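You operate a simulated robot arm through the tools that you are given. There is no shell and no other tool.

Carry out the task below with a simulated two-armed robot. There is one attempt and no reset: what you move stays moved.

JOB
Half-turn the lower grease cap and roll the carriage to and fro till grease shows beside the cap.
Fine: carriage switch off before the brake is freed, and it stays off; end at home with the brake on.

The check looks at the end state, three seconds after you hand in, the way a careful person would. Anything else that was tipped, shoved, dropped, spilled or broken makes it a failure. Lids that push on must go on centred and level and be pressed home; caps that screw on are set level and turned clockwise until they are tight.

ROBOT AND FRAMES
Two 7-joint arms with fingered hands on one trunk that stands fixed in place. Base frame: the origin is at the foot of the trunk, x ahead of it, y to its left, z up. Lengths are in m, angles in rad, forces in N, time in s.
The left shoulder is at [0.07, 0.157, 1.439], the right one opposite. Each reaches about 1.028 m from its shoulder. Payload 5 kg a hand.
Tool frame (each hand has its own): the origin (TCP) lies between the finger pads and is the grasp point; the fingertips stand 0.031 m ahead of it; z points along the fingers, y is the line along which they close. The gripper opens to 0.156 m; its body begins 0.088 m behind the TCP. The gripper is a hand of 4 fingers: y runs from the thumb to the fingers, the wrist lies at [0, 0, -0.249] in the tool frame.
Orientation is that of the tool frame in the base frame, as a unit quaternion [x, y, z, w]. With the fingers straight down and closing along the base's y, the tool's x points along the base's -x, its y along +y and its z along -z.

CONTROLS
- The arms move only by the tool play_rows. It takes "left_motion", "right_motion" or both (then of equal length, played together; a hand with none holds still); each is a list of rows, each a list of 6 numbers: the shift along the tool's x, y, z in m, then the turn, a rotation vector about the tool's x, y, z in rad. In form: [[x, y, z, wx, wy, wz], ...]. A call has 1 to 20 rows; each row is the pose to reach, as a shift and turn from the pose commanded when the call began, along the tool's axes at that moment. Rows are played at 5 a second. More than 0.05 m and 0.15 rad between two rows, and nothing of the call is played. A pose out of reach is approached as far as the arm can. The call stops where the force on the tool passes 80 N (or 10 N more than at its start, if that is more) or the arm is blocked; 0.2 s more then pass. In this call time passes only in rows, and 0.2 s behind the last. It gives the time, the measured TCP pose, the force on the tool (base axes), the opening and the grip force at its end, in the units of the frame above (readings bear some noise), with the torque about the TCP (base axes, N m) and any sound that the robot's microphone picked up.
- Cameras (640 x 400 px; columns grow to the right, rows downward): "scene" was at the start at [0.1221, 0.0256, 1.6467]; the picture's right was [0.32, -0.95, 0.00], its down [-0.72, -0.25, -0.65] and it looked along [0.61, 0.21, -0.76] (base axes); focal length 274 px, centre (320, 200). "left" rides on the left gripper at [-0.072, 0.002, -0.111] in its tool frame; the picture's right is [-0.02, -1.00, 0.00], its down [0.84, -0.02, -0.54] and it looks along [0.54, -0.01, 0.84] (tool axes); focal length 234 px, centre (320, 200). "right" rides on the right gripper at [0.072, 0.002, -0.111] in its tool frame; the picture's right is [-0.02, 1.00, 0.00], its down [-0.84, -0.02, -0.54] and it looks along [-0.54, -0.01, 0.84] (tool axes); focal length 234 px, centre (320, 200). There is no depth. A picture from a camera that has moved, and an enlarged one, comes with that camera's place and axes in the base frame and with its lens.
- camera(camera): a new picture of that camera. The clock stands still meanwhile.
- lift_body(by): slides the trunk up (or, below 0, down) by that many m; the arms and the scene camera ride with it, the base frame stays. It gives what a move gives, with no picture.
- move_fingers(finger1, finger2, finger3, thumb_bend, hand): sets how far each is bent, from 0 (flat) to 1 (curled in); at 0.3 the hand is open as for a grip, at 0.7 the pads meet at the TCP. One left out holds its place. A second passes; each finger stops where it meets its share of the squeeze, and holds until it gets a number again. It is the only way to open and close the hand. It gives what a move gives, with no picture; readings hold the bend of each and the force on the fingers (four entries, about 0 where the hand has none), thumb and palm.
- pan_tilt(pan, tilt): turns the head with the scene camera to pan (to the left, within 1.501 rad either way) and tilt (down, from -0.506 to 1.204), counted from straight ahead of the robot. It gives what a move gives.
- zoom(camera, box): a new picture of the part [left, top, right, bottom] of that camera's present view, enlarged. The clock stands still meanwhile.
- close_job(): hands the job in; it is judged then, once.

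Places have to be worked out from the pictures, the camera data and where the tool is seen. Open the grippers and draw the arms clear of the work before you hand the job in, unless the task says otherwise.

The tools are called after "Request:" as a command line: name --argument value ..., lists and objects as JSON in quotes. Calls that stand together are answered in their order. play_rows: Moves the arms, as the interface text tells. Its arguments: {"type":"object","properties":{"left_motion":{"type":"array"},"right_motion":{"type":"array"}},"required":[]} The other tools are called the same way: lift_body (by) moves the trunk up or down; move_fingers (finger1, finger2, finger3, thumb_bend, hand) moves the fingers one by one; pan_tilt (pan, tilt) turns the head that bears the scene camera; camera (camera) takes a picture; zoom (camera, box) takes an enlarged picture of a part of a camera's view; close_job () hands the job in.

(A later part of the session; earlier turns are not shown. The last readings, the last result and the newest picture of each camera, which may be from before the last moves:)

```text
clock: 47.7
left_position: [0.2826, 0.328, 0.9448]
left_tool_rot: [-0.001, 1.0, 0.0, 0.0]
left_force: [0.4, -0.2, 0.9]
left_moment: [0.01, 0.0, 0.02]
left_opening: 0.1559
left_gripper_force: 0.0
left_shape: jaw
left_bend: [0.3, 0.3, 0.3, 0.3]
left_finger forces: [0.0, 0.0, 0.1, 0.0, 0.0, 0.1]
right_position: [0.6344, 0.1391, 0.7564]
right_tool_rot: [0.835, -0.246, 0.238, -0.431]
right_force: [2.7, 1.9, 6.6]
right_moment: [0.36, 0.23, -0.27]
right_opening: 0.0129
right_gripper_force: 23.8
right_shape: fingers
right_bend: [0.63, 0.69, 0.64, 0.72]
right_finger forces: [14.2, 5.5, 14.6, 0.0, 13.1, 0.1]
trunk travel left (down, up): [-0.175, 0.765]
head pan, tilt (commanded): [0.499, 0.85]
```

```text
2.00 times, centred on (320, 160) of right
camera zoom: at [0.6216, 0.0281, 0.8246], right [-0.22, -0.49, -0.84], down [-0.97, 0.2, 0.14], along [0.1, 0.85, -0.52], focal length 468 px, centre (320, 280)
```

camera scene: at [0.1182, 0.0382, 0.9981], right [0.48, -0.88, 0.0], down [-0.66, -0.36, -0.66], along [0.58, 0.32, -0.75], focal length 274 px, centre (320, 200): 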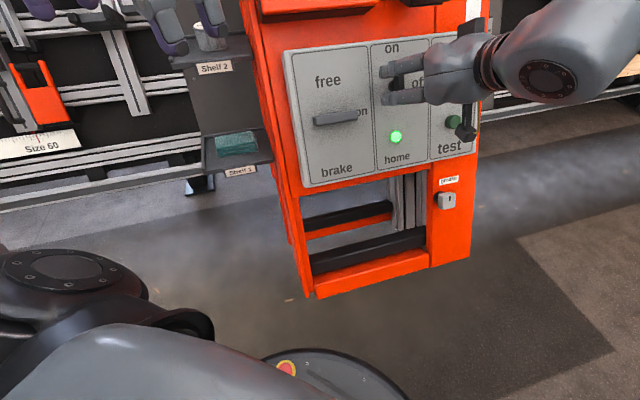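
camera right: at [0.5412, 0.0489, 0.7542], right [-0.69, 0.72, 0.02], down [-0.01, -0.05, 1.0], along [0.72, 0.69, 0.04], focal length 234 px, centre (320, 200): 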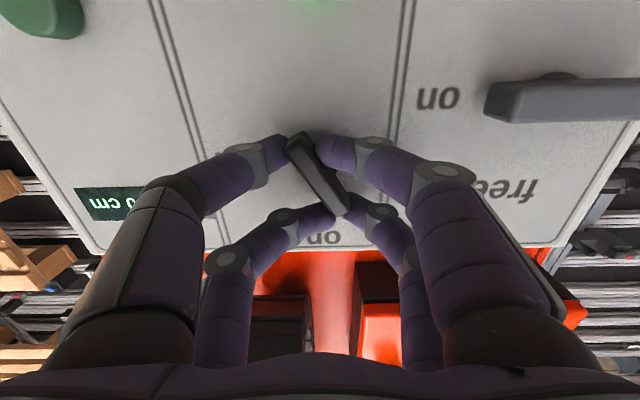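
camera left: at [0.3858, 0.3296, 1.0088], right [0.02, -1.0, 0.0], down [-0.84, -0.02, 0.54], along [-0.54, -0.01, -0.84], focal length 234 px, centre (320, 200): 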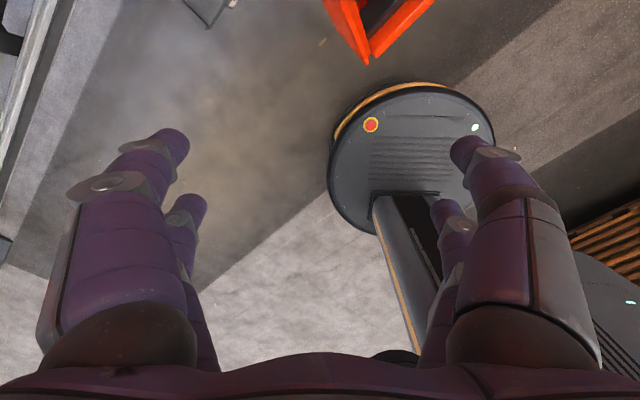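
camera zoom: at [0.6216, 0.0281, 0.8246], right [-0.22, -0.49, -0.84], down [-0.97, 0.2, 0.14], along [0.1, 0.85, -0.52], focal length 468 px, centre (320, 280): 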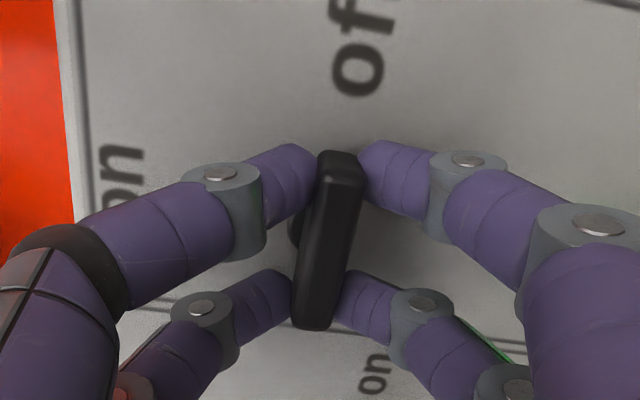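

The stop is felt (0.5 N·m) with the fin pointing at "off". I open the fingers and withdraw to confirm.

Request:
move_fingers --hand "right" --finger1 0.52 --finger2 0.52 --finger3 0.52 --thumb_bend 0.52

Request:
play_rows --right_motion '[[0, 0, -0.03, 0, 0, 0], [0, 0, -0.06, 0, 0, 0], [0, 0, -0.09, 0, 0, 0], [0, 0, -0.12, 0, 0, 0], [0, 0, -0.15, 0, 0, 0]]'

Request:
camera --camera "right"

Request:
camera --camera "scene"

```text
clock: 48.7
left_position: [0.2829, 0.3278, 0.945]
left_tool_rot: [-0.001, 1.0, 0.0, 0.001]
left_force: [0.8, 0.3, -0.2]
left_moment: [-0.01, 0.01, 0.01]
left_opening: 0.1558
left_gripper_force: 0.0
left_shape: jaw
left_bend: [0.3, 0.3, 0.3, 0.3]
left_finger forces: [0.1, 0.0, 0.1, 0.1, 0.1, 0.0]
right_position: [0.6327, 0.14, 0.7562]
right_tool_rot: [0.834, -0.246, 0.239, -0.432]
right_force: [-9.0, -8.3, 2.4]
right_moment: [0.23, -0.22, -0.01]
right_opening: 0.0671
right_gripper_force: 6.3
right_shape: fingers
right_bend: [0.52, 0.52, 0.54, 0.54]
right_finger forces: [0.1, 0.0, 4.6, 0.1, 7.8, 0.0]
trunk travel left (down, up): [-0.175, 0.765]
head pan, tilt (commanded): [0.499, 0.85]
```

```text
clock: 49.9
left_position: [0.2825, 0.3282, 0.9448]
left_tool_rot: [-0.001, 1.0, 0.0, 0.0]
left_force: [-0.2, -0.7, -0.4]
left_moment: [-0.01, -0.01, 0.01]
left_opening: 0.1563
left_gripper_force: 0.0
left_shape: jaw
left_bend: [0.3, 0.3, 0.3, 0.3]
left_finger forces: [0.0, 0.0, 0.0, 0.0, 0.1, 0.0]
right_position: [0.5417, 0.0495, 0.8339]
right_tool_rot: [0.834, -0.246, 0.238, -0.433]
right_force: [0.0, -0.8, 0.5]
right_moment: [0.0, -0.03, 0.0]
right_opening: 0.0721
right_gripper_force: 0.1
right_shape: fingers
right_bend: [0.52, 0.52, 0.52, 0.52]
right_finger forces: [0.0, 0.0, 0.0, 0.1, 0.1, 0.0]
trunk travel left (down, up): [-0.175, 0.765]
head pan, tilt (commanded): [0.499, 0.85]
```

```text
taken
camera right: at [0.5293, -0.0631, 0.9024], right [-0.22, -0.49, -0.84], down [-0.97, 0.2, 0.14], along [0.1, 0.85, -0.52], focal length 234 px, centre (320, 200)
```

right: 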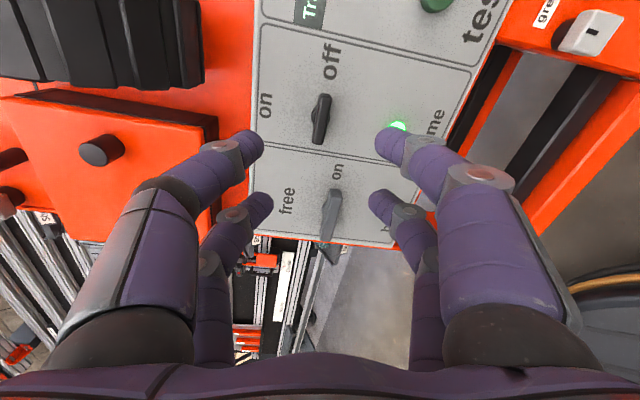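

```text
taken
camera scene: at [0.117, 0.0372, 0.9982], right [0.48, -0.88, 0.0], down [-0.66, -0.36, -0.66], along [0.58, 0.32, -0.75], focal length 274 px, centre (320, 200)
```

scene: 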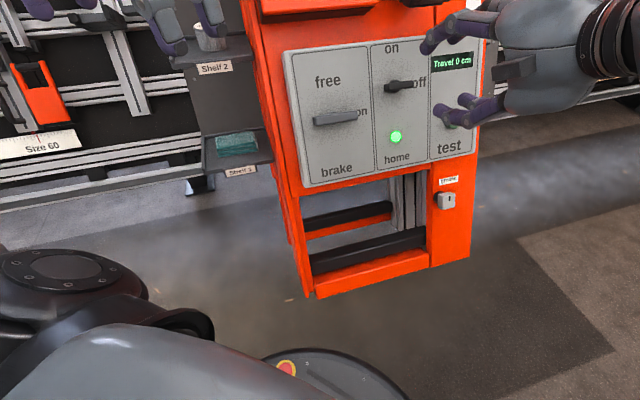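

The switch now points to "off". Next the lower grease cap: I look at it closely first.

Request:
zoom --camera "scene" --box '[410, 160, 490, 220]'

Request:
zoom --camera "right" --box '[520, 0, 640, 90]'

Request:
zoom --camera "scene" --box '[290, 30, 450, 190]'

```text
6.67 times, centred on (450, 190) of scene
camera zoom: at [0.117, 0.0372, 0.9982], right [0.48, -0.88, 0.0], down [-0.66, -0.36, -0.66], along [0.58, 0.32, -0.75], focal length 1830 px, centre (-547, 267)
```

zoom: 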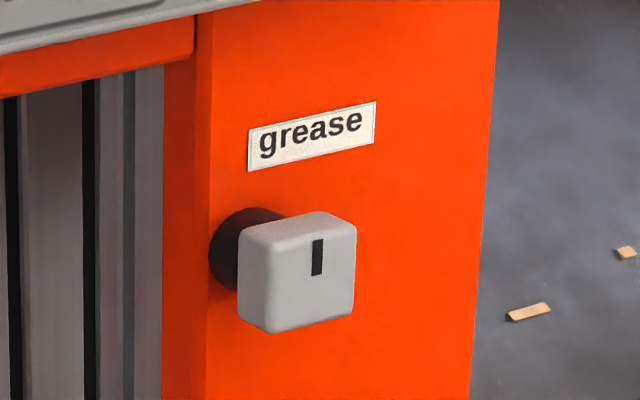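

```text
4.44 times, centred on (580, 45) of right
camera zoom: at [0.5293, -0.0631, 0.9024], right [-0.22, -0.49, -0.84], down [-0.97, 0.2, 0.14], along [0.1, 0.85, -0.52], focal length 1041 px, centre (-836, 889)
```

zoom: 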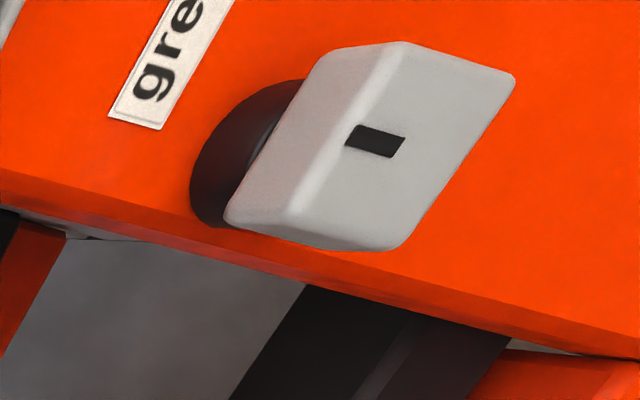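

```text
2.50 times, centred on (370, 110) of scene
camera zoom: at [0.117, 0.0372, 0.9982], right [0.48, -0.88, 0.0], down [-0.66, -0.36, -0.66], along [0.58, 0.32, -0.75], focal length 686 px, centre (195, 425)
```

zoom: 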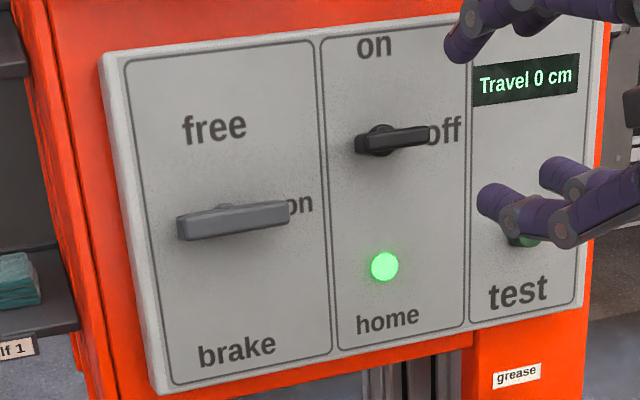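

The cap front is at about (0.668, -0.032, 0.479), ~3.8 cm square, mark in its upper half. To reach it comfortably I raise the left hand a bit and lower the trunk near its bottom, then bring the right hand over.

Request:
play_rows --left_motion '[[0, 0, -0.03, 0, 0, 0], [0, 0, -0.06, 0, 0, 0], [0, 0, -0.09, 0, 0, 0], [0, 0, -0.12, 0, 0, 0], [0, 0, -0.15, 0, 0, 0]]'

Request:
lift_body --by -0.17

Request:
camera --camera "scene"

```text
clock: 51.1
left_position: [0.3004, 0.3219, 1.0136]
left_tool_rot: [-0.001, 1.0, -0.001, 0.002]
left_force: [-0.9, 0.6, 0.0]
left_moment: [-0.02, -0.03, 0.03]
left_opening: 0.1558
left_gripper_force: 0.0
left_shape: jaw
left_bend: [0.3, 0.3, 0.3, 0.3]
left_finger forces: [0.0, 0.0, 0.0, 0.0, 0.0, 0.0]
left hand out of reach, approached as far as the arm can: row 3, 4, 5
right_position: [0.5417, 0.0496, 0.8342]
right_tool_rot: [0.835, -0.246, 0.237, -0.431]
right_force: [0.2, -0.1, -0.5]
right_moment: [0.0, 0.0, 0.01]
right_opening: 0.0723
right_gripper_force: 0.1
right_shape: fingers
right_bend: [0.52, 0.52, 0.52, 0.52]
right_finger forces: [0.1, 0.0, 0.0, 0.0, 0.0, 0.0]
trunk travel left (down, up): [-0.175, 0.765]
head pan, tilt (commanded): [0.499, 0.85]
```

```text
clock: 53.0
left_position: [0.3, 0.3209, 0.8434]
left_tool_rot: [-0.001, 1.0, -0.001, 0.001]
left_force: [-0.6, -0.1, -0.5]
left_moment: [0.0, 0.01, 0.0]
left_opening: 0.1561
left_gripper_force: 0.1
left_shape: jaw
left_bend: [0.3, 0.3, 0.3, 0.3]
left_finger forces: [0.0, 0.0, 0.1, 0.0, 0.0, 0.0]
right_position: [0.5416, 0.049, 0.664]
right_tool_rot: [0.835, -0.246, 0.237, -0.431]
right_force: [0.7, 0.4, 0.5]
right_moment: [0.01, -0.02, 0.01]
right_opening: 0.0725
right_gripper_force: 0.0
right_shape: fingers
right_bend: [0.52, 0.52, 0.52, 0.52]
right_finger forces: [0.0, 0.1, 0.0, 0.1, 0.1, 0.0]
trunk travel left (down, up): [-0.005, 0.935]
head pan, tilt (commanded): [0.499, 0.85]
```

```text
taken
camera scene: at [0.1174, 0.0376, 0.8282], right [0.48, -0.88, 0.0], down [-0.66, -0.36, -0.66], along [0.58, 0.32, -0.75], focal length 274 px, centre (320, 200)
```

scene: 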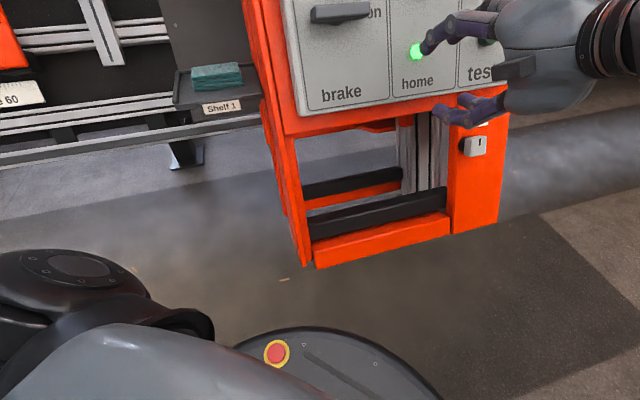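

Hand is 12 cm off the panel. I glide it over to a stand-off in front of the cap while turning it back so thumb and fingers lie left and right of the cap.

Request:
play_rows --right_motion '[[0.0086, 0.0131, 0.0002, 0, 0, 0.1376], [0.0172, 0.0261, 0.0004, 0, 0, 0.2752], [0.0258, 0.0392, 0.0006, 0, 0, 0.4128], [0.0344, 0.0522, 0.0007, 0, 0, 0.5505], [0.043, 0.0653, 0.0009, 0, 0, 0.6881], [0.0516, 0.0783, 0.0011, 0, 0, 0.8257], [0.0602, 0.0914, 0.0013, 0, 0, 0.9633], [0.0688, 0.1044, 0.0015, 0, 0, 1.1009], [0.0774, 0.1175, 0.0017, 0, 0, 1.2385], [0.086, 0.1305, 0.0018, 0, 0, 1.3762], [0.0946, 0.1436, 0.002, 0, 0, 1.5138], [0.1032, 0.1566, 0.0022, 0, 0, 1.6514], [0.1118, 0.1697, 0.0024, 0, 0, 1.789]]'

Request:
camera --camera "right"

Request:
camera --camera "scene"

```text
clock: 55.9
left_position: [0.3013, 0.321, 0.8432]
left_tool_rot: [-0.001, 1.0, -0.001, 0.002]
left_force: [0.0, -0.6, 0.5]
left_moment: [-0.02, 0.04, 0.04]
left_opening: 0.1561
left_gripper_force: 0.2
left_shape: jaw
left_bend: [0.3, 0.3, 0.3, 0.3]
left_finger forces: [0.0, 0.1, 0.0, 0.0, 0.1, 0.1]
right_position: [0.594, -0.1045, 0.5417]
right_tool_rot: [-0.33, 0.805, 0.19, 0.455]
right_force: [-0.4, -0.2, 0.4]
right_moment: [-0.01, 0.0, 0.01]
right_opening: 0.0725
right_gripper_force: 0.1
right_shape: fingers
right_bend: [0.52, 0.52, 0.52, 0.52]
right_finger forces: [0.0, 0.0, 0.0, 0.1, 0.0, 0.1]
trunk travel left (down, up): [-0.005, 0.935]
head pan, tilt (commanded): [0.499, 0.85]
```

```text
taken
camera right: at [0.4994, -0.1958, 0.5369], right [-0.69, 0.72, 0.02], down [-0.01, -0.04, 1.0], along [0.72, 0.69, 0.03], focal length 234 px, centre (320, 200)
```

right: 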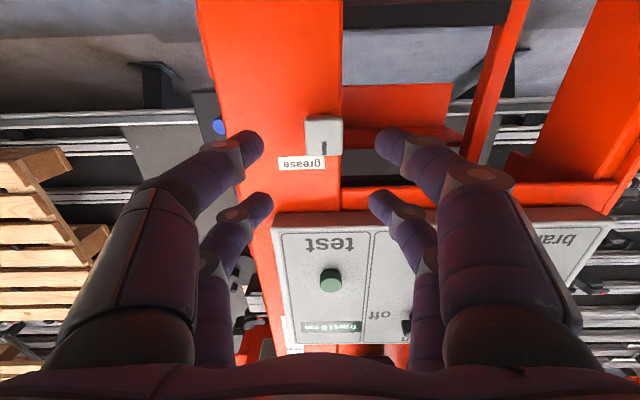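

```text
taken
camera scene: at [0.1175, 0.0376, 0.8281], right [0.48, -0.88, 0.0], down [-0.66, -0.36, -0.66], along [0.58, 0.32, -0.75], focal length 274 px, centre (320, 200)
```

scene: 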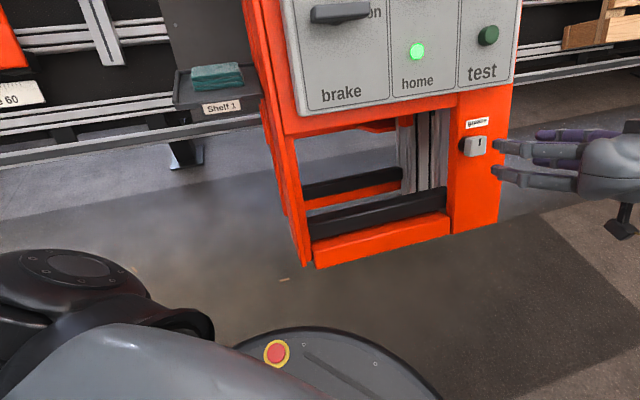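

Lined up in front of the cap. I zoom to refine its exact place between the fingers.

Request:
zoom --camera "right" --box '[260, 90, 380, 180]'

Request:
zoom --camera "scene" --box '[430, 100, 590, 220]'

```text
4.44 times, centred on (320, 135) of right
camera zoom: at [0.4994, -0.1958, 0.5369], right [-0.69, 0.72, 0.02], down [-0.01, -0.04, 1.0], along [0.72, 0.69, 0.03], focal length 1041 px, centre (320, 489)
```

zoom: 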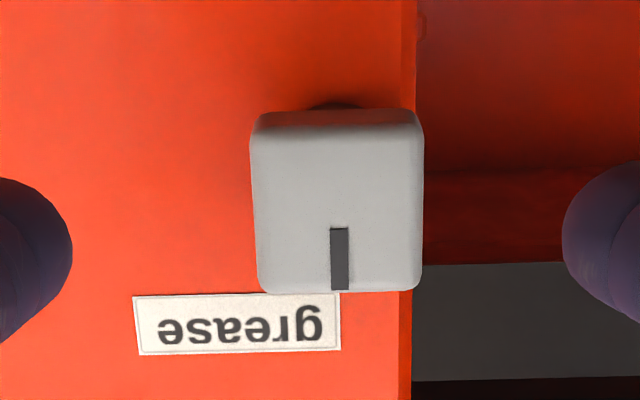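

```text
3.33 times, centred on (510, 160) of scene
camera zoom: at [0.1175, 0.0376, 0.8281], right [0.48, -0.88, 0.0], down [-0.66, -0.36, -0.66], along [0.58, 0.32, -0.75], focal length 915 px, centre (-313, 333)
```

zoom: 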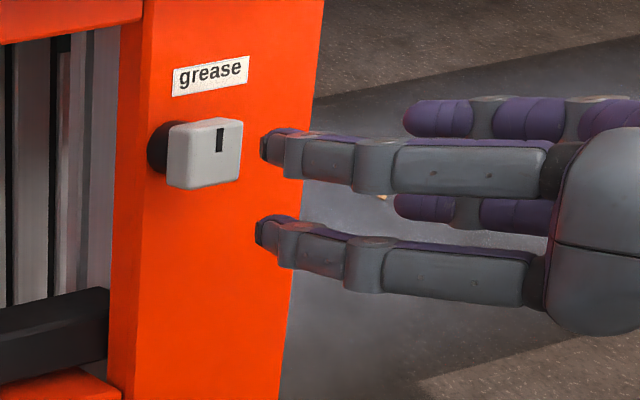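

The cap is about 5 mm toward the fingers' +y side. I correct that and advance 8 cm, then check.

Request:
play_rows --right_motion '[[0, 0.005, 0.03, 0, 0, 0], [0, 0.005, 0.06, 0, 0, 0], [0, 0.005, 0.08, 0, 0, 0]]'

Request:
camera --camera "right"

Request:
zoom --camera "scene" --box '[430, 100, 590, 220]'

```text
clock: 56.6
left_position: [0.3008, 0.3205, 0.8442]
left_tool_rot: [-0.001, 1.0, -0.001, 0.002]
left_force: [0.2, 0.1, 0.5]
left_moment: [0.01, -0.01, 0.01]
left_opening: 0.1562
left_gripper_force: 0.0
left_shape: jaw
left_bend: [0.3, 0.3, 0.3, 0.3]
left_finger forces: [0.0, 0.0, 0.0, 0.0, 0.0, 0.1]
right_position: [0.6387, -0.0537, 0.5009]
right_tool_rot: [-0.33, 0.805, 0.187, 0.455]
right_force: [-0.1, -0.7, 0.4]
right_moment: [-0.02, -0.01, -0.02]
right_opening: 0.0727
right_gripper_force: 0.1
right_shape: fingers
right_bend: [0.52, 0.52, 0.52, 0.52]
right_finger forces: [0.1, 0.0, 0.0, 0.1, 0.1, 0.1]
trunk travel left (down, up): [-0.005, 0.935]
head pan, tilt (commanded): [0.499, 0.85]
```

```text
taken
camera right: at [0.5446, -0.1445, 0.4956], right [-0.69, 0.72, 0.02], down [-0.01, -0.04, 1.0], along [0.72, 0.69, 0.04], focal length 234 px, centre (320, 200)
```

right: 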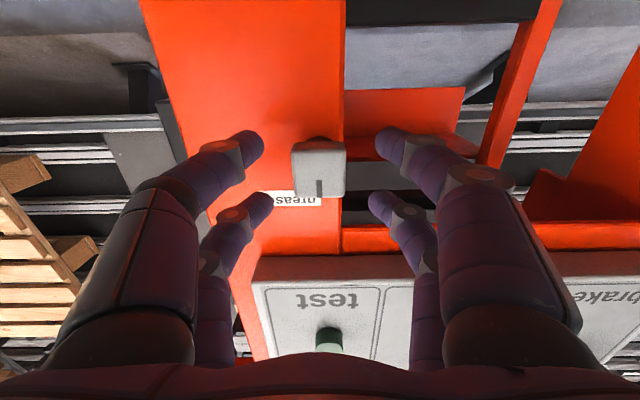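

```text
3.33 times, centred on (510, 160) of scene
camera zoom: at [0.1176, 0.0376, 0.8281], right [0.48, -0.88, 0.0], down [-0.66, -0.36, -0.66], along [0.58, 0.32, -0.75], focal length 915 px, centre (-313, 333)
```

zoom: 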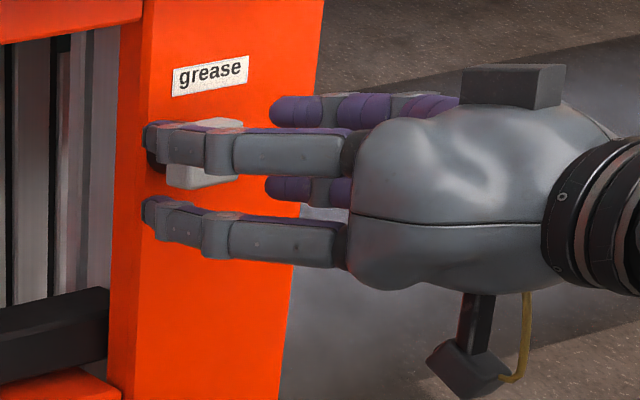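

The cap is well centred between the digits. I advance another 1.3 cm and close on it.

Request:
play_rows --right_motion '[[0, 0, 0.007, 0, 0, 0], [0, 0, 0.013, 0, 0, 0]]'

Request:
move_fingers --hand "right" --finger1 0.6 --finger2 0.6 --finger3 0.6 --thumb_bend 0.6

Request:
camera --camera "right"

```text
clock: 57.2
left_position: [0.301, 0.3211, 0.8439]
left_tool_rot: [-0.001, 1.0, -0.001, 0.002]
left_force: [0.2, -0.5, -0.8]
left_moment: [0.02, 0.02, -0.01]
left_opening: 0.1559
left_gripper_force: 0.1
left_shape: jaw
left_bend: [0.3, 0.3, 0.3, 0.3]
left_finger forces: [0.0, 0.0, 0.1, 0.0, 0.1, 0.1]
right_position: [0.6478, -0.0445, 0.4942]
right_tool_rot: [-0.33, 0.806, 0.187, 0.455]
right_force: [0.4, 0.3, -0.3]
right_moment: [-0.02, -0.02, -0.02]
right_opening: 0.0726
right_gripper_force: 0.1
right_shape: fingers
right_bend: [0.52, 0.52, 0.52, 0.52]
right_finger forces: [0.0, 0.0, 0.1, 0.0, 0.0, 0.0]
trunk travel left (down, up): [-0.005, 0.935]
head pan, tilt (commanded): [0.499, 0.85]
```

```text
clock: 58.2
left_position: [0.3018, 0.3204, 0.8436]
left_tool_rot: [-0.001, 1.0, -0.001, 0.002]
left_force: [-1.0, 0.1, 0.1]
left_moment: [0.05, 0.01, 0.0]
left_opening: 0.1556
left_gripper_force: 0.1
left_shape: jaw
left_bend: [0.3, 0.3, 0.3, 0.3]
left_finger forces: [0.0, 0.1, 0.1, 0.0, 0.1, 0.0]
right_position: [0.647, -0.0444, 0.4939]
right_tool_rot: [-0.33, 0.805, 0.188, 0.456]
right_force: [-0.4, 0.0, 0.0]
right_moment: [-0.04, 0.01, 0.0]
right_opening: 0.0421
right_gripper_force: 0.0
right_shape: fingers
right_bend: [0.6, 0.6, 0.6, 0.6]
right_finger forces: [0.0, 0.0, 0.3, 0.0, 0.1, 0.1]
trunk travel left (down, up): [-0.005, 0.935]
head pan, tilt (commanded): [0.499, 0.85]
```

```text
taken
camera right: at [0.5523, -0.1366, 0.4887], right [-0.69, 0.72, 0.02], down [-0.01, -0.04, 1.0], along [0.72, 0.69, 0.04], focal length 234 px, centre (320, 200)
```

right: 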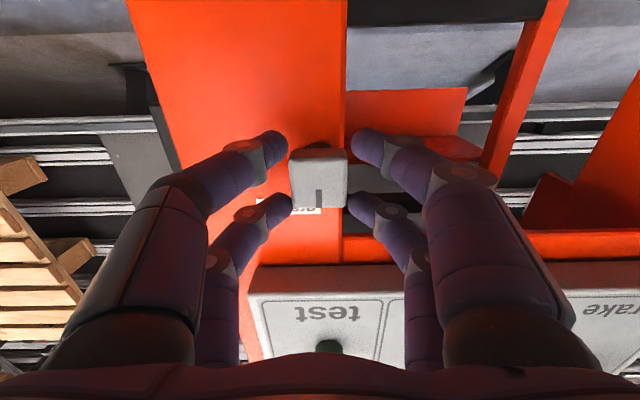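

The digits are on both side faces of the cap. I squeeze firmly.

Request:
move_fingers --hand "right" --finger1 0.8 --finger2 0.8 --finger3 0.8 --thumb_bend 0.8

Request:
zoom --camera "right" --box '[220, 90, 420, 250]'

Request:
zoom --camera "scene" --box '[430, 100, 590, 220]'

```text
clock: 59.2
left_position: [0.3023, 0.3201, 0.8442]
left_tool_rot: [-0.001, 1.0, -0.001, 0.002]
left_force: [0.5, 0.8, 0.3]
left_moment: [-0.02, -0.02, 0.0]
left_opening: 0.1559
left_gripper_force: 0.0
left_shape: jaw
left_bend: [0.3, 0.3, 0.3, 0.3]
left_finger forces: [0.0, 0.0, 0.0, 0.0, 0.1, 0.0]
right_position: [0.6462, -0.0437, 0.4936]
right_tool_rot: [-0.331, 0.806, 0.188, 0.454]
right_force: [-4.4, 5.7, -4.5]
right_moment: [0.01, 0.08, 0.09]
right_opening: 0.0033
right_gripper_force: 12.5
right_shape: fingers
right_bend: [0.64, 0.62, 0.6, 0.8]
right_finger forces: [9.5, 8.2, 7.5, 0.0, 0.0, 0.0]
trunk travel left (down, up): [-0.005, 0.935]
head pan, tilt (commanded): [0.499, 0.85]
```

```text
2.50 times, centred on (320, 170) of right
camera zoom: at [0.5518, -0.136, 0.4882], right [-0.7, 0.72, 0.02], down [-0.01, -0.04, 1.0], along [0.72, 0.69, 0.03], focal length 585 px, centre (320, 275)
```

zoom: 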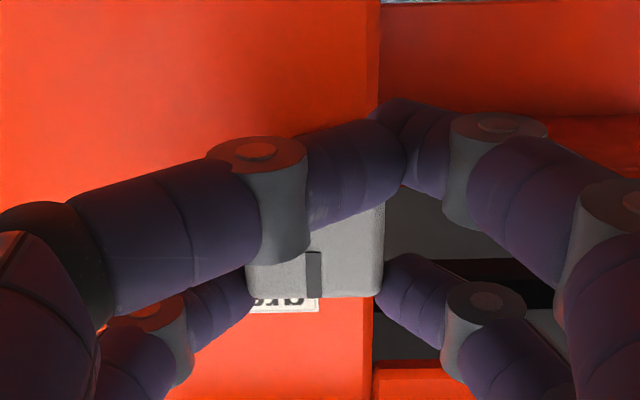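

```text
3.33 times, centred on (510, 160) of scene
camera zoom: at [0.1176, 0.0379, 0.8281], right [0.48, -0.88, 0.0], down [-0.66, -0.36, -0.66], along [0.58, 0.32, -0.75], focal length 915 px, centre (-313, 333)
```

zoom: 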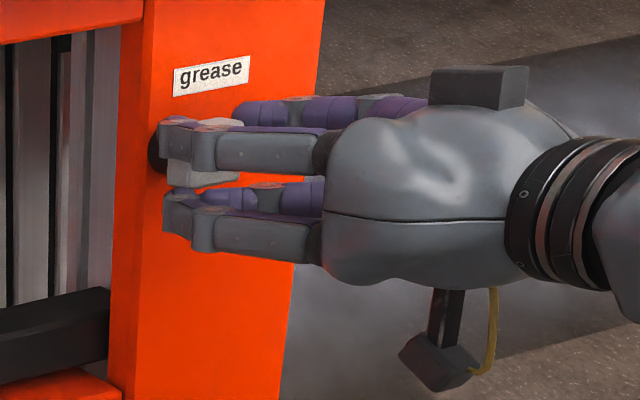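

The lower pair (thumb/finger 1) slipped under the cap's edge because the pairs are wider apart than the cap. I reopen and shift the hand 1.8 cm up the face so that the thumb/finger‑1 pair alone pinches the cap at its middle, the other pair staying open above it.

Request:
move_fingers --hand "right" --finger1 0.52 --finger2 0.48 --finger3 0.48 --thumb_bend 0.52

Request:
play_rows --right_motion '[[-0.009, 0, 0, 0, 0, 0], [-0.018, 0, 0, 0, 0, 0]]'

Request:
zoom --camera "right" --box '[220, 90, 420, 250]'

Request:
zoom --camera "scene" --box '[430, 100, 590, 220]'

```text
clock: 60.2
left_position: [0.3014, 0.3197, 0.8435]
left_tool_rot: [-0.001, 1.0, -0.001, 0.001]
left_force: [0.4, -0.8, -0.1]
left_moment: [0.0, 0.01, 0.04]
left_opening: 0.1557
left_gripper_force: 0.0
left_shape: jaw
left_bend: [0.3, 0.3, 0.3, 0.3]
left_finger forces: [0.0, 0.1, 0.0, 0.0, 0.1, 0.0]
right_position: [0.6465, -0.0444, 0.4944]
right_tool_rot: [-0.331, 0.805, 0.188, 0.455]
right_force: [1.0, 0.2, -0.1]
right_moment: [0.01, -0.01, -0.05]
right_opening: 0.0723
right_gripper_force: 0.0
right_shape: fingers
right_bend: [0.52, 0.48, 0.48, 0.52]
right_finger forces: [0.0, 0.0, 0.0, 0.0, 0.0, 0.0]
trunk travel left (down, up): [-0.005, 0.935]
head pan, tilt (commanded): [0.499, 0.85]
```

```text
clock: 60.9
left_position: [0.3021, 0.3201, 0.8433]
left_tool_rot: [-0.001, 1.0, 0.0, 0.002]
left_force: [-0.1, 0.3, -0.3]
left_moment: [0.0, 0.01, 0.0]
left_opening: 0.1555
left_gripper_force: 0.1
left_shape: jaw
left_bend: [0.3, 0.3, 0.3, 0.3]
left_finger forces: [0.0, 0.0, 0.0, 0.1, 0.1, 0.1]
right_position: [0.654, -0.037, 0.5108]
right_tool_rot: [-0.33, 0.805, 0.187, 0.455]
right_force: [-0.1, -0.9, -0.2]
right_moment: [0.01, 0.02, -0.02]
right_opening: 0.0723
right_gripper_force: 0.0
right_shape: fingers
right_bend: [0.52, 0.48, 0.48, 0.52]
right_finger forces: [0.0, 0.1, 0.1, 0.0, 0.0, 0.0]
trunk travel left (down, up): [-0.005, 0.935]
head pan, tilt (commanded): [0.499, 0.85]
```

```text
2.50 times, centred on (320, 170) of right
camera zoom: at [0.5595, -0.1291, 0.5045], right [-0.69, 0.72, 0.02], down [-0.01, -0.04, 1.0], along [0.72, 0.69, 0.03], focal length 585 px, centre (320, 275)
```

zoom: 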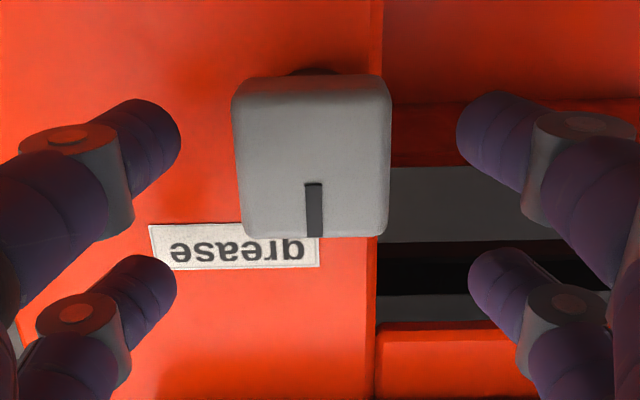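

```text
3.33 times, centred on (510, 160) of scene
camera zoom: at [0.1175, 0.0377, 0.8281], right [0.48, -0.88, 0.0], down [-0.66, -0.36, -0.66], along [0.58, 0.32, -0.75], focal length 915 px, centre (-313, 333)
```

zoom: 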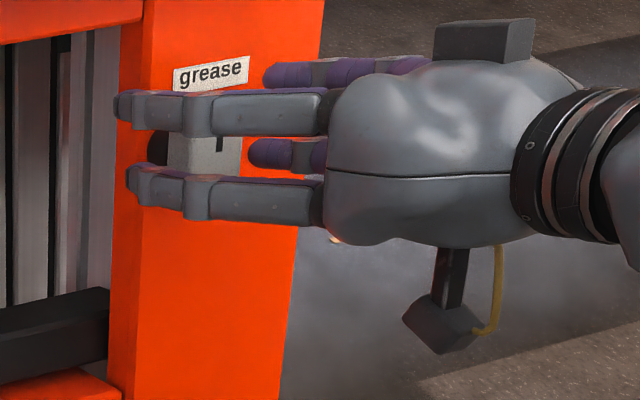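

Thumb and finger 1 are now level with the middle of the cap. I close just these two.

Request:
move_fingers --hand "right" --finger1 0.6 --thumb_bend 0.6

Request:
zoom --camera "right" --box '[220, 90, 420, 250]'

Request:
move_fingers --hand "right" --finger1 0.75 --thumb_bend 0.75

Request:
zoom --camera "right" --box '[220, 90, 420, 250]'

Request:
zoom --camera "scene" --box '[430, 100, 590, 220]'

```text
clock: 61.9
left_position: [0.3006, 0.3205, 0.8442]
left_tool_rot: [-0.001, 1.0, 0.0, 0.001]
left_force: [0.4, -0.2, 0.7]
left_moment: [0.02, 0.01, 0.03]
left_opening: 0.156
left_gripper_force: 0.1
left_shape: jaw
left_bend: [0.3, 0.3, 0.3, 0.3]
left_finger forces: [0.0, 0.1, 0.0, 0.0, 0.0, 0.0]
right_position: [0.6538, -0.0372, 0.5099]
right_tool_rot: [-0.332, 0.805, 0.189, 0.455]
right_force: [-0.4, 0.3, 0.6]
right_moment: [-0.04, -0.03, 0.0]
right_opening: 0.0425
right_gripper_force: 0.4
right_shape: fingers
right_bend: [0.6, 0.48, 0.48, 0.6]
right_finger forces: [0.0, 0.0, 0.0, 0.0, 0.4, 0.0]
trunk travel left (down, up): [-0.005, 0.935]
head pan, tilt (commanded): [0.499, 0.85]
```

```text
2.50 times, centred on (320, 170) of right
camera zoom: at [0.5597, -0.1293, 0.5045], right [-0.69, 0.72, 0.02], down [-0.01, -0.04, 1.0], along [0.72, 0.69, 0.03], focal length 585 px, centre (320, 275)
```

zoom: 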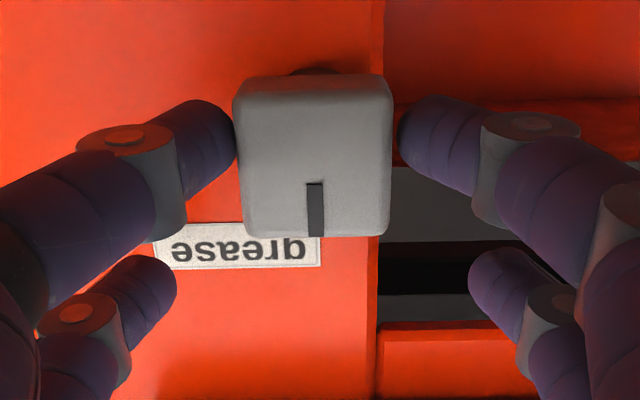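

```text
clock: 62.9
left_position: [0.3022, 0.3213, 0.8437]
left_tool_rot: [-0.001, 1.0, 0.0, 0.001]
left_force: [0.0, -0.2, -0.1]
left_moment: [0.02, -0.03, 0.02]
left_opening: 0.156
left_gripper_force: 0.0
left_shape: jaw
left_bend: [0.3, 0.3, 0.3, 0.3]
left_finger forces: [0.0, 0.1, 0.0, 0.1, 0.1, 0.0]
right_position: [0.6547, -0.0393, 0.51]
right_tool_rot: [-0.329, 0.805, 0.187, 0.456]
right_force: [13.6, -6.7, -2.0]
right_moment: [-0.14, -0.37, -0.05]
right_opening: 0.0365
right_gripper_force: 14.6
right_shape: fingers
right_bend: [0.61, 0.48, 0.48, 0.65]
right_finger forces: [7.1, 0.0, 0.0, 0.1, 21.7, 0.0]
trunk travel left (down, up): [-0.005, 0.935]
head pan, tilt (commanded): [0.499, 0.85]
```

```text
2.50 times, centred on (320, 170) of right
camera zoom: at [0.5608, -0.1301, 0.5042], right [-0.69, 0.72, 0.02], down [-0.01, -0.04, 1.0], along [0.72, 0.69, 0.04], focal length 585 px, centre (320, 275)
```

zoom: 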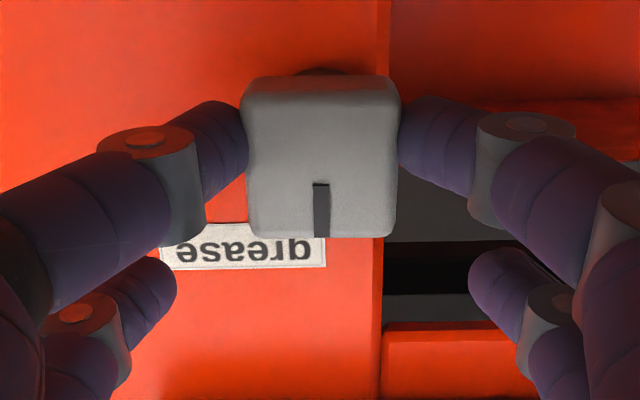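

```text
3.33 times, centred on (510, 160) of scene
camera zoom: at [0.1183, 0.0373, 0.828], right [0.48, -0.88, 0.0], down [-0.66, -0.36, -0.66], along [0.58, 0.32, -0.75], focal length 915 px, centre (-313, 333)
```

zoom: 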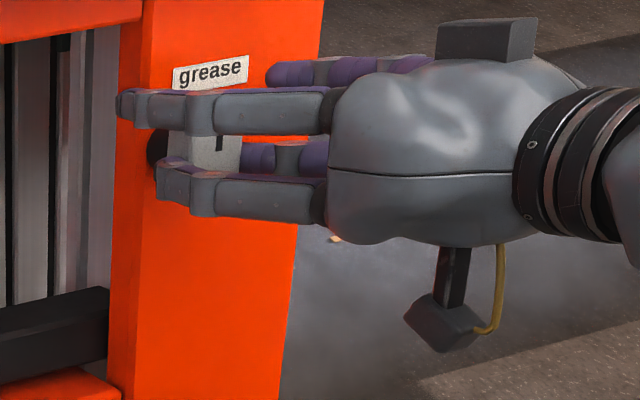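

The cap is pinched on both faces. I turn clockwise about the cap's own axis, half a radian first, and check it follows.

Request:
play_rows --right_motion '[[0.0001, -0.0016, 0, 0, 0, 0.1], [0.0003, -0.0032, 0, 0, 0, 0.2], [0.0007, -0.0047, 0, 0, 0, 0.3], [0.0013, -0.0062, 0, 0, 0, 0.4], [0.002, -0.0077, 0, 0, 0, 0.5]]'

Request:
zoom --camera "right" --box '[220, 90, 420, 250]'

Request:
zoom --camera "scene" --box '[430, 100, 590, 220]'

```text
clock: 64.0
left_position: [0.303, 0.3217, 0.8438]
left_tool_rot: [-0.001, 1.0, 0.001, 0.001]
left_force: [0.0, -0.2, 0.8]
left_moment: [-0.02, 0.04, -0.03]
left_opening: 0.1557
left_gripper_force: 0.0
left_shape: jaw
left_bend: [0.3, 0.3, 0.3, 0.3]
left_finger forces: [0.1, 0.0, 0.0, 0.0, 0.1, 0.0]
right_position: [0.6594, -0.0446, 0.5064]
right_tool_rot: [-0.121, 0.862, 0.295, 0.395]
right_force: [15.2, -6.3, -1.1]
right_moment: [-0.06, -0.41, -0.15]
right_opening: 0.0365
right_gripper_force: 14.5
right_shape: fingers
right_bend: [0.61, 0.48, 0.48, 0.65]
right_finger forces: [8.2, 0.0, 0.1, 0.1, 20.9, 0.0]
trunk travel left (down, up): [-0.005, 0.935]
head pan, tilt (commanded): [0.499, 0.85]
```

```text
2.50 times, centred on (320, 170) of right
camera zoom: at [0.5438, -0.1079, 0.5099], right [-0.42, 0.8, 0.43], down [0.23, -0.37, 0.9], along [0.88, 0.48, -0.03], focal length 585 px, centre (320, 275)
```

zoom: 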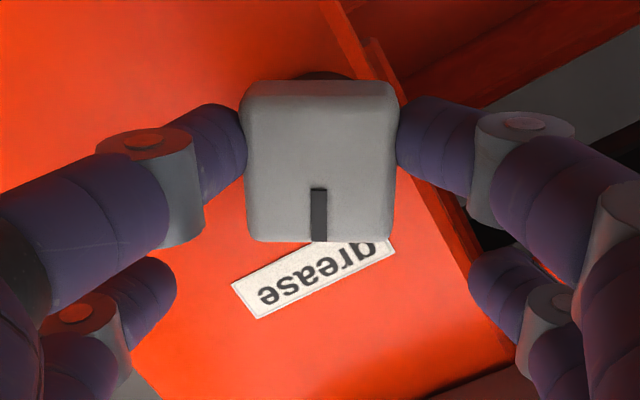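

```text
3.33 times, centred on (510, 160) of scene
camera zoom: at [0.1182, 0.0373, 0.828], right [0.48, -0.88, 0.0], down [-0.66, -0.36, -0.66], along [0.58, 0.32, -0.75], focal length 915 px, centre (-313, 333)
```

zoom: 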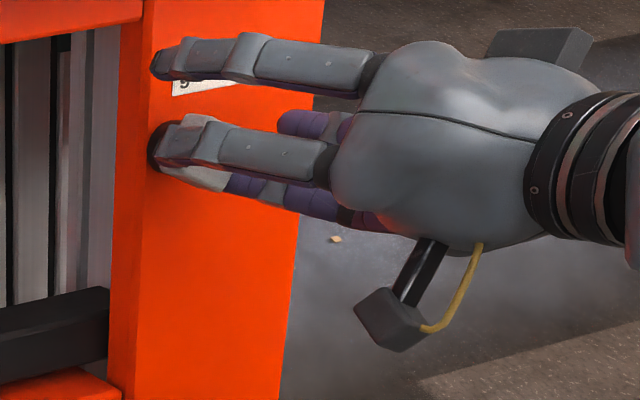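

The cap turns with the hand (the label rotates relative to the hand, the cap does not). I continue clockwise another 1.2 rad.

Request:
play_rows --right_motion '[[0.0001, -0.0019, 0, 0, 0, 0.12], [0.0005, -0.0038, 0, 0, 0, 0.24], [0.001, -0.0056, 0, 0, 0, 0.36], [0.0018, -0.0074, 0, 0, 0, 0.48], [0.0028, -0.009, 0, 0, 0, 0.6], [0.004, -0.0106, 0, 0, 0, 0.72], [0.0053, -0.0119, 0, 0, 0, 0.84], [0.0068, -0.0131, 0, 0, 0, 0.96], [0.0085, -0.0141, 0, 0, 0, 1.08], [0.0102, -0.0149, 0, 0, 0, 1.2]]'

Request:
zoom --camera "right" --box '[220, 90, 420, 250]'

Request:
zoom --camera "scene" --box '[430, 100, 590, 220]'

```text
clock: 66.2
left_position: [0.302, 0.3212, 0.843]
left_tool_rot: [-0.001, 1.0, 0.0, 0.001]
left_force: [-0.1, 0.1, -0.9]
left_moment: [0.01, 0.01, -0.02]
left_opening: 0.1559
left_gripper_force: 0.0
left_shape: jaw
left_bend: [0.3, 0.3, 0.3, 0.3]
left_finger forces: [0.0, 0.0, 0.1, 0.0, 0.1, 0.1]
right_position: [0.6577, -0.0538, 0.491]
right_tool_rot: [0.387, 0.78, 0.466, 0.159]
right_force: [0.6, -6.9, -5.8]
right_moment: [-0.02, -0.16, -0.03]
right_opening: 0.0364
right_gripper_force: 14.0
right_shape: fingers
right_bend: [0.59, 0.48, 0.48, 0.66]
right_finger forces: [10.9, 0.0, 0.0, 0.1, 17.8, 0.1]
trunk travel left (down, up): [-0.005, 0.935]
head pan, tilt (commanded): [0.499, 0.85]
```

```text
2.50 times, centred on (320, 170) of right
camera zoom: at [0.5453, -0.0671, 0.5586], right [0.47, 0.25, 0.85], down [0.2, -0.96, 0.17], along [0.86, 0.09, -0.51], focal length 585 px, centre (320, 275)
```

zoom: 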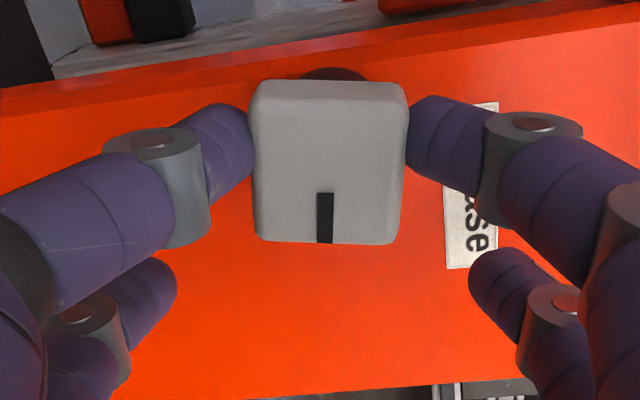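

```text
3.33 times, centred on (510, 160) of scene
camera zoom: at [0.1179, 0.0372, 0.828], right [0.48, -0.88, 0.0], down [-0.66, -0.36, -0.66], along [0.58, 0.32, -0.75], focal length 915 px, centre (-313, 333)
```

zoom: 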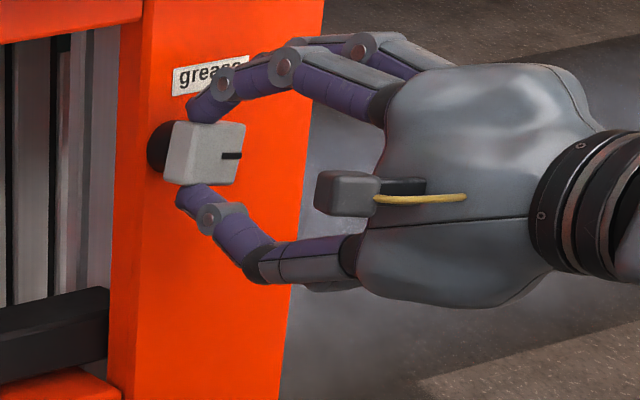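

The cap is about 97° round, mark now pointing right. I carry on for the remaining 1.44 rad to complete the half turn.

Request:
play_rows --right_motion '[[0.0001, -0.0019, 0, 0, 0, 0.12], [0.0005, -0.0038, 0, 0, 0, 0.24], [0.001, -0.0056, 0, 0, 0, 0.36], [0.0018, -0.0074, 0, 0, 0, 0.48], [0.0028, -0.009, 0, 0, 0, 0.6], [0.004, -0.0106, 0, 0, 0, 0.72], [0.0053, -0.0119, 0, 0, 0, 0.84], [0.0068, -0.0131, 0, 0, 0, 0.96], [0.0085, -0.0141, 0, 0, 0, 1.08], [0.0102, -0.0149, 0, 0, 0, 1.2], [0.012, -0.0155, 0, 0, 0, 1.32], [0.0139, -0.0159, 0, 0, 0, 1.44]]'

Request:
zoom --camera "right" --box '[220, 90, 420, 250]'

Request:
zoom --camera "scene" --box '[430, 100, 590, 220]'

```text
clock: 68.8
left_position: [0.3009, 0.3227, 0.8438]
left_tool_rot: [-0.001, 1.0, -0.001, 0.002]
left_force: [-0.8, -0.4, -0.4]
left_moment: [-0.01, 0.0, -0.02]
left_opening: 0.1558
left_gripper_force: 0.1
left_shape: jaw
left_bend: [0.3, 0.3, 0.3, 0.3]
left_finger forces: [0.0, 0.0, 0.0, 0.0, 0.0, 0.0]
right_position: [0.6432, -0.0474, 0.4848]
right_tool_rot: [0.804, 0.332, 0.456, -0.188]
right_force: [-7.0, 10.8, 3.2]
right_moment: [-0.07, -0.24, 0.54]
right_opening: 0.0365
right_gripper_force: 14.6
right_shape: fingers
right_bend: [0.6, 0.48, 0.48, 0.66]
right_finger forces: [8.0, 0.1, 0.1, 0.0, 20.9, 0.1]
trunk travel left (down, up): [-0.005, 0.935]
head pan, tilt (commanded): [0.499, 0.85]
```

```text
2.50 times, centred on (320, 170) of right
camera zoom: at [0.6026, -0.0898, 0.601], right [0.7, -0.72, -0.02], down [-0.65, -0.62, -0.44], along [0.3, 0.32, -0.9], focal length 585 px, centre (320, 275)
```

zoom: 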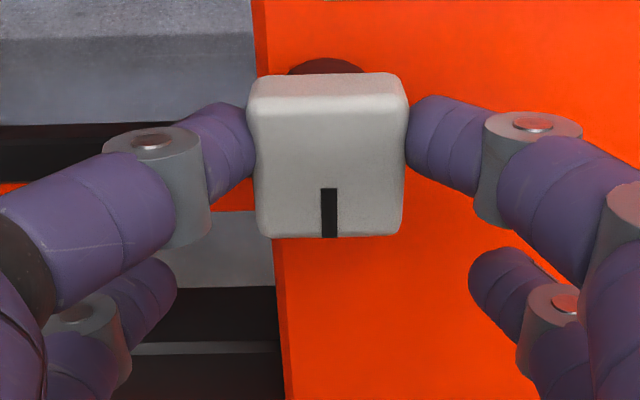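

```text
3.33 times, centred on (510, 160) of scene
camera zoom: at [0.117, 0.038, 0.8282], right [0.48, -0.88, 0.0], down [-0.66, -0.36, -0.66], along [0.58, 0.32, -0.75], focal length 915 px, centre (-313, 333)
```

zoom: 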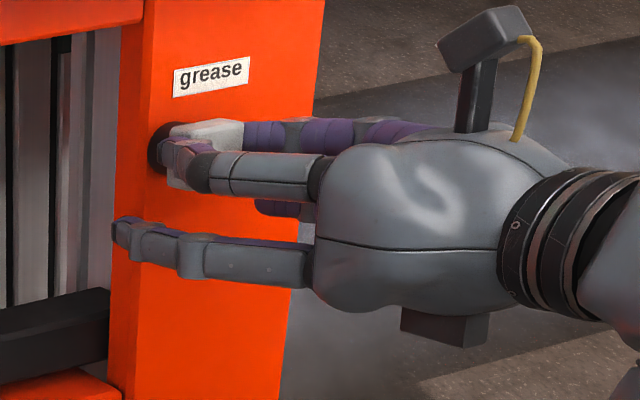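

A full half turn: the mark points down and the hand is exactly 180° from where it gripped. I open and withdraw straight back.

Request:
move_fingers --hand "right" --finger1 0.5 --thumb_bend 0.5

Request:
play_rows --right_motion '[[0, 0, -0.03, 0, 0, 0], [0, 0, -0.06, 0, 0, 0], [0, 0, -0.09, 0, 0, 0], [0, 0, -0.12, 0, 0, 0], [0, 0, -0.15, 0, 0, 0]]'

Request:
camera --camera "right"

Request:
zoom --camera "scene" --box '[430, 80, 590, 200]'

```text
clock: 69.8
left_position: [0.3011, 0.3217, 0.8432]
left_tool_rot: [-0.001, 1.0, -0.001, 0.002]
left_force: [-0.7, -0.2, 1.2]
left_moment: [0.01, 0.0, -0.02]
left_opening: 0.1561
left_gripper_force: 0.1
left_shape: jaw
left_bend: [0.3, 0.3, 0.3, 0.3]
left_finger forces: [0.1, 0.0, 0.0, 0.0, 0.1, 0.0]
right_position: [0.6436, -0.0484, 0.4812]
right_tool_rot: [0.805, 0.331, 0.455, -0.188]
right_force: [0.4, 0.4, -0.3]
right_moment: [0.0, -0.01, -0.05]
right_opening: 0.0801
right_gripper_force: 0.1
right_shape: fingers
right_bend: [0.5, 0.48, 0.48, 0.5]
right_finger forces: [0.0, 0.0, 0.0, 0.1, 0.0, 0.1]
trunk travel left (down, up): [-0.005, 0.935]
head pan, tilt (commanded): [0.499, 0.85]
```

```text
clock: 71.0
left_position: [0.303, 0.3205, 0.845]
left_tool_rot: [-0.001, 1.0, 0.0, 0.0]
left_force: [0.9, 0.2, 0.6]
left_moment: [0.08, 0.08, -0.02]
left_opening: 0.156
left_gripper_force: 0.0
left_shape: jaw
left_bend: [0.3, 0.3, 0.3, 0.3]
left_finger forces: [0.1, 0.0, 0.0, 0.1, 0.0, 0.0]
right_position: [0.55, -0.1393, 0.5322]
right_tool_rot: [0.815, 0.328, 0.435, -0.197]
right_force: [0.2, -1.4, 4.6]
right_moment: [-0.26, 0.26, 0.1]
right_opening: 0.0809
right_gripper_force: 0.0
right_shape: fingers
right_bend: [0.5, 0.48, 0.48, 0.5]
right_finger forces: [0.0, 0.0, 0.0, 0.0, 0.0, 0.1]
trunk travel left (down, up): [-0.005, 0.935]
head pan, tilt (commanded): [0.499, 0.85]
```

```text
taken
camera right: at [0.5169, -0.1817, 0.6519], right [0.7, -0.72, -0.06], down [-0.67, -0.62, -0.4], along [0.25, 0.32, -0.91], focal length 234 px, centre (320, 200)
```

right: 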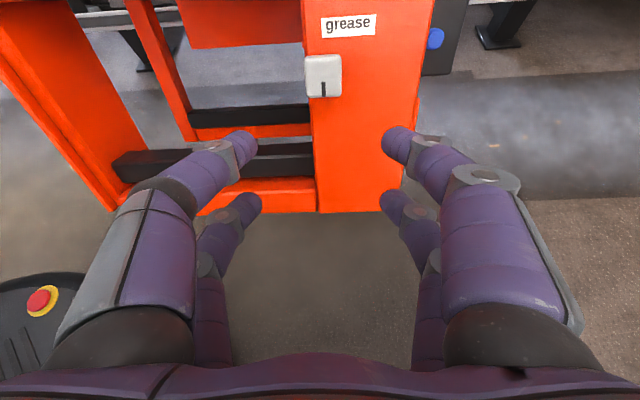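

```text
3.33 times, centred on (510, 140) of scene
camera zoom: at [0.118, 0.0361, 0.828], right [0.48, -0.88, 0.0], down [-0.66, -0.36, -0.66], along [0.58, 0.32, -0.75], focal length 915 px, centre (-313, 400)
```

zoom: 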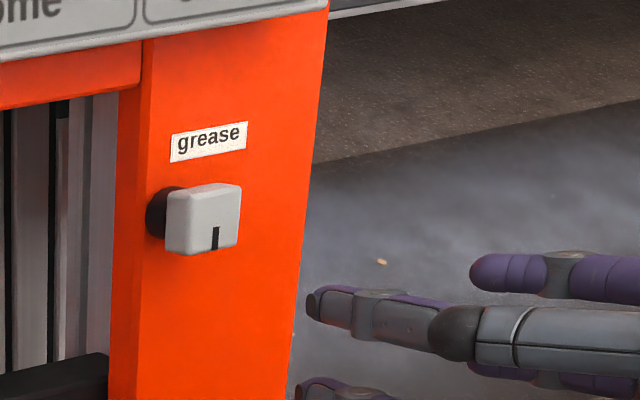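

The cap's mark now points down: half turn done. The right hand's pose reads a little off, so I check the arm's surroundings before moving on.

Request:
pan_tilt --pan 0.2 --tilt 0.8

Request:
camera --camera "scene"

```text
clock: 71.8
left_position: [0.3019, 0.3203, 0.8434]
left_tool_rot: [-0.002, 1.0, 0.0, 0.001]
left_force: [-0.3, -0.4, -0.5]
left_moment: [0.04, 0.0, 0.0]
left_opening: 0.1561
left_gripper_force: 0.1
left_shape: jaw
left_bend: [0.3, 0.3, 0.3, 0.3]
left_finger forces: [0.0, 0.0, 0.0, 0.0, 0.1, 0.1]
right_position: [0.5495, -0.1372, 0.5302]
right_tool_rot: [0.817, 0.327, 0.433, -0.197]
right_force: [0.2, -0.5, 0.1]
right_moment: [-0.01, -0.02, -0.05]
right_opening: 0.0807
right_gripper_force: 0.2
right_shape: fingers
right_bend: [0.5, 0.48, 0.48, 0.5]
right_finger forces: [0.0, 0.0, 0.0, 0.0, 0.0, 0.1]
trunk travel left (down, up): [-0.005, 0.935]
head pan, tilt (commanded): [0.201, 0.799]
```

```text
taken
camera scene: at [0.1279, 0.0162, 0.8321], right [0.2, -0.98, 0.0], down [-0.7, -0.14, -0.7], along [0.68, 0.14, -0.72], focal length 274 px, centre (320, 200)
```

scene: 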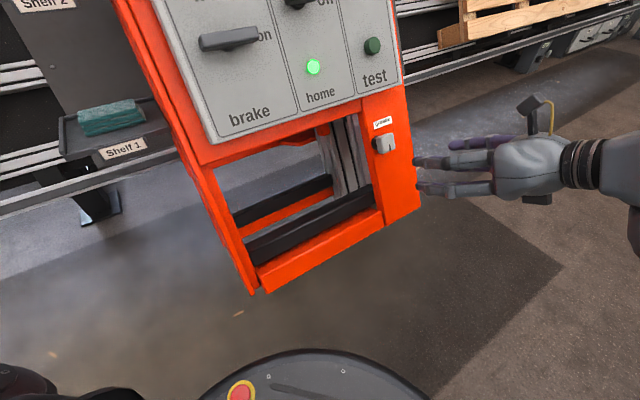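

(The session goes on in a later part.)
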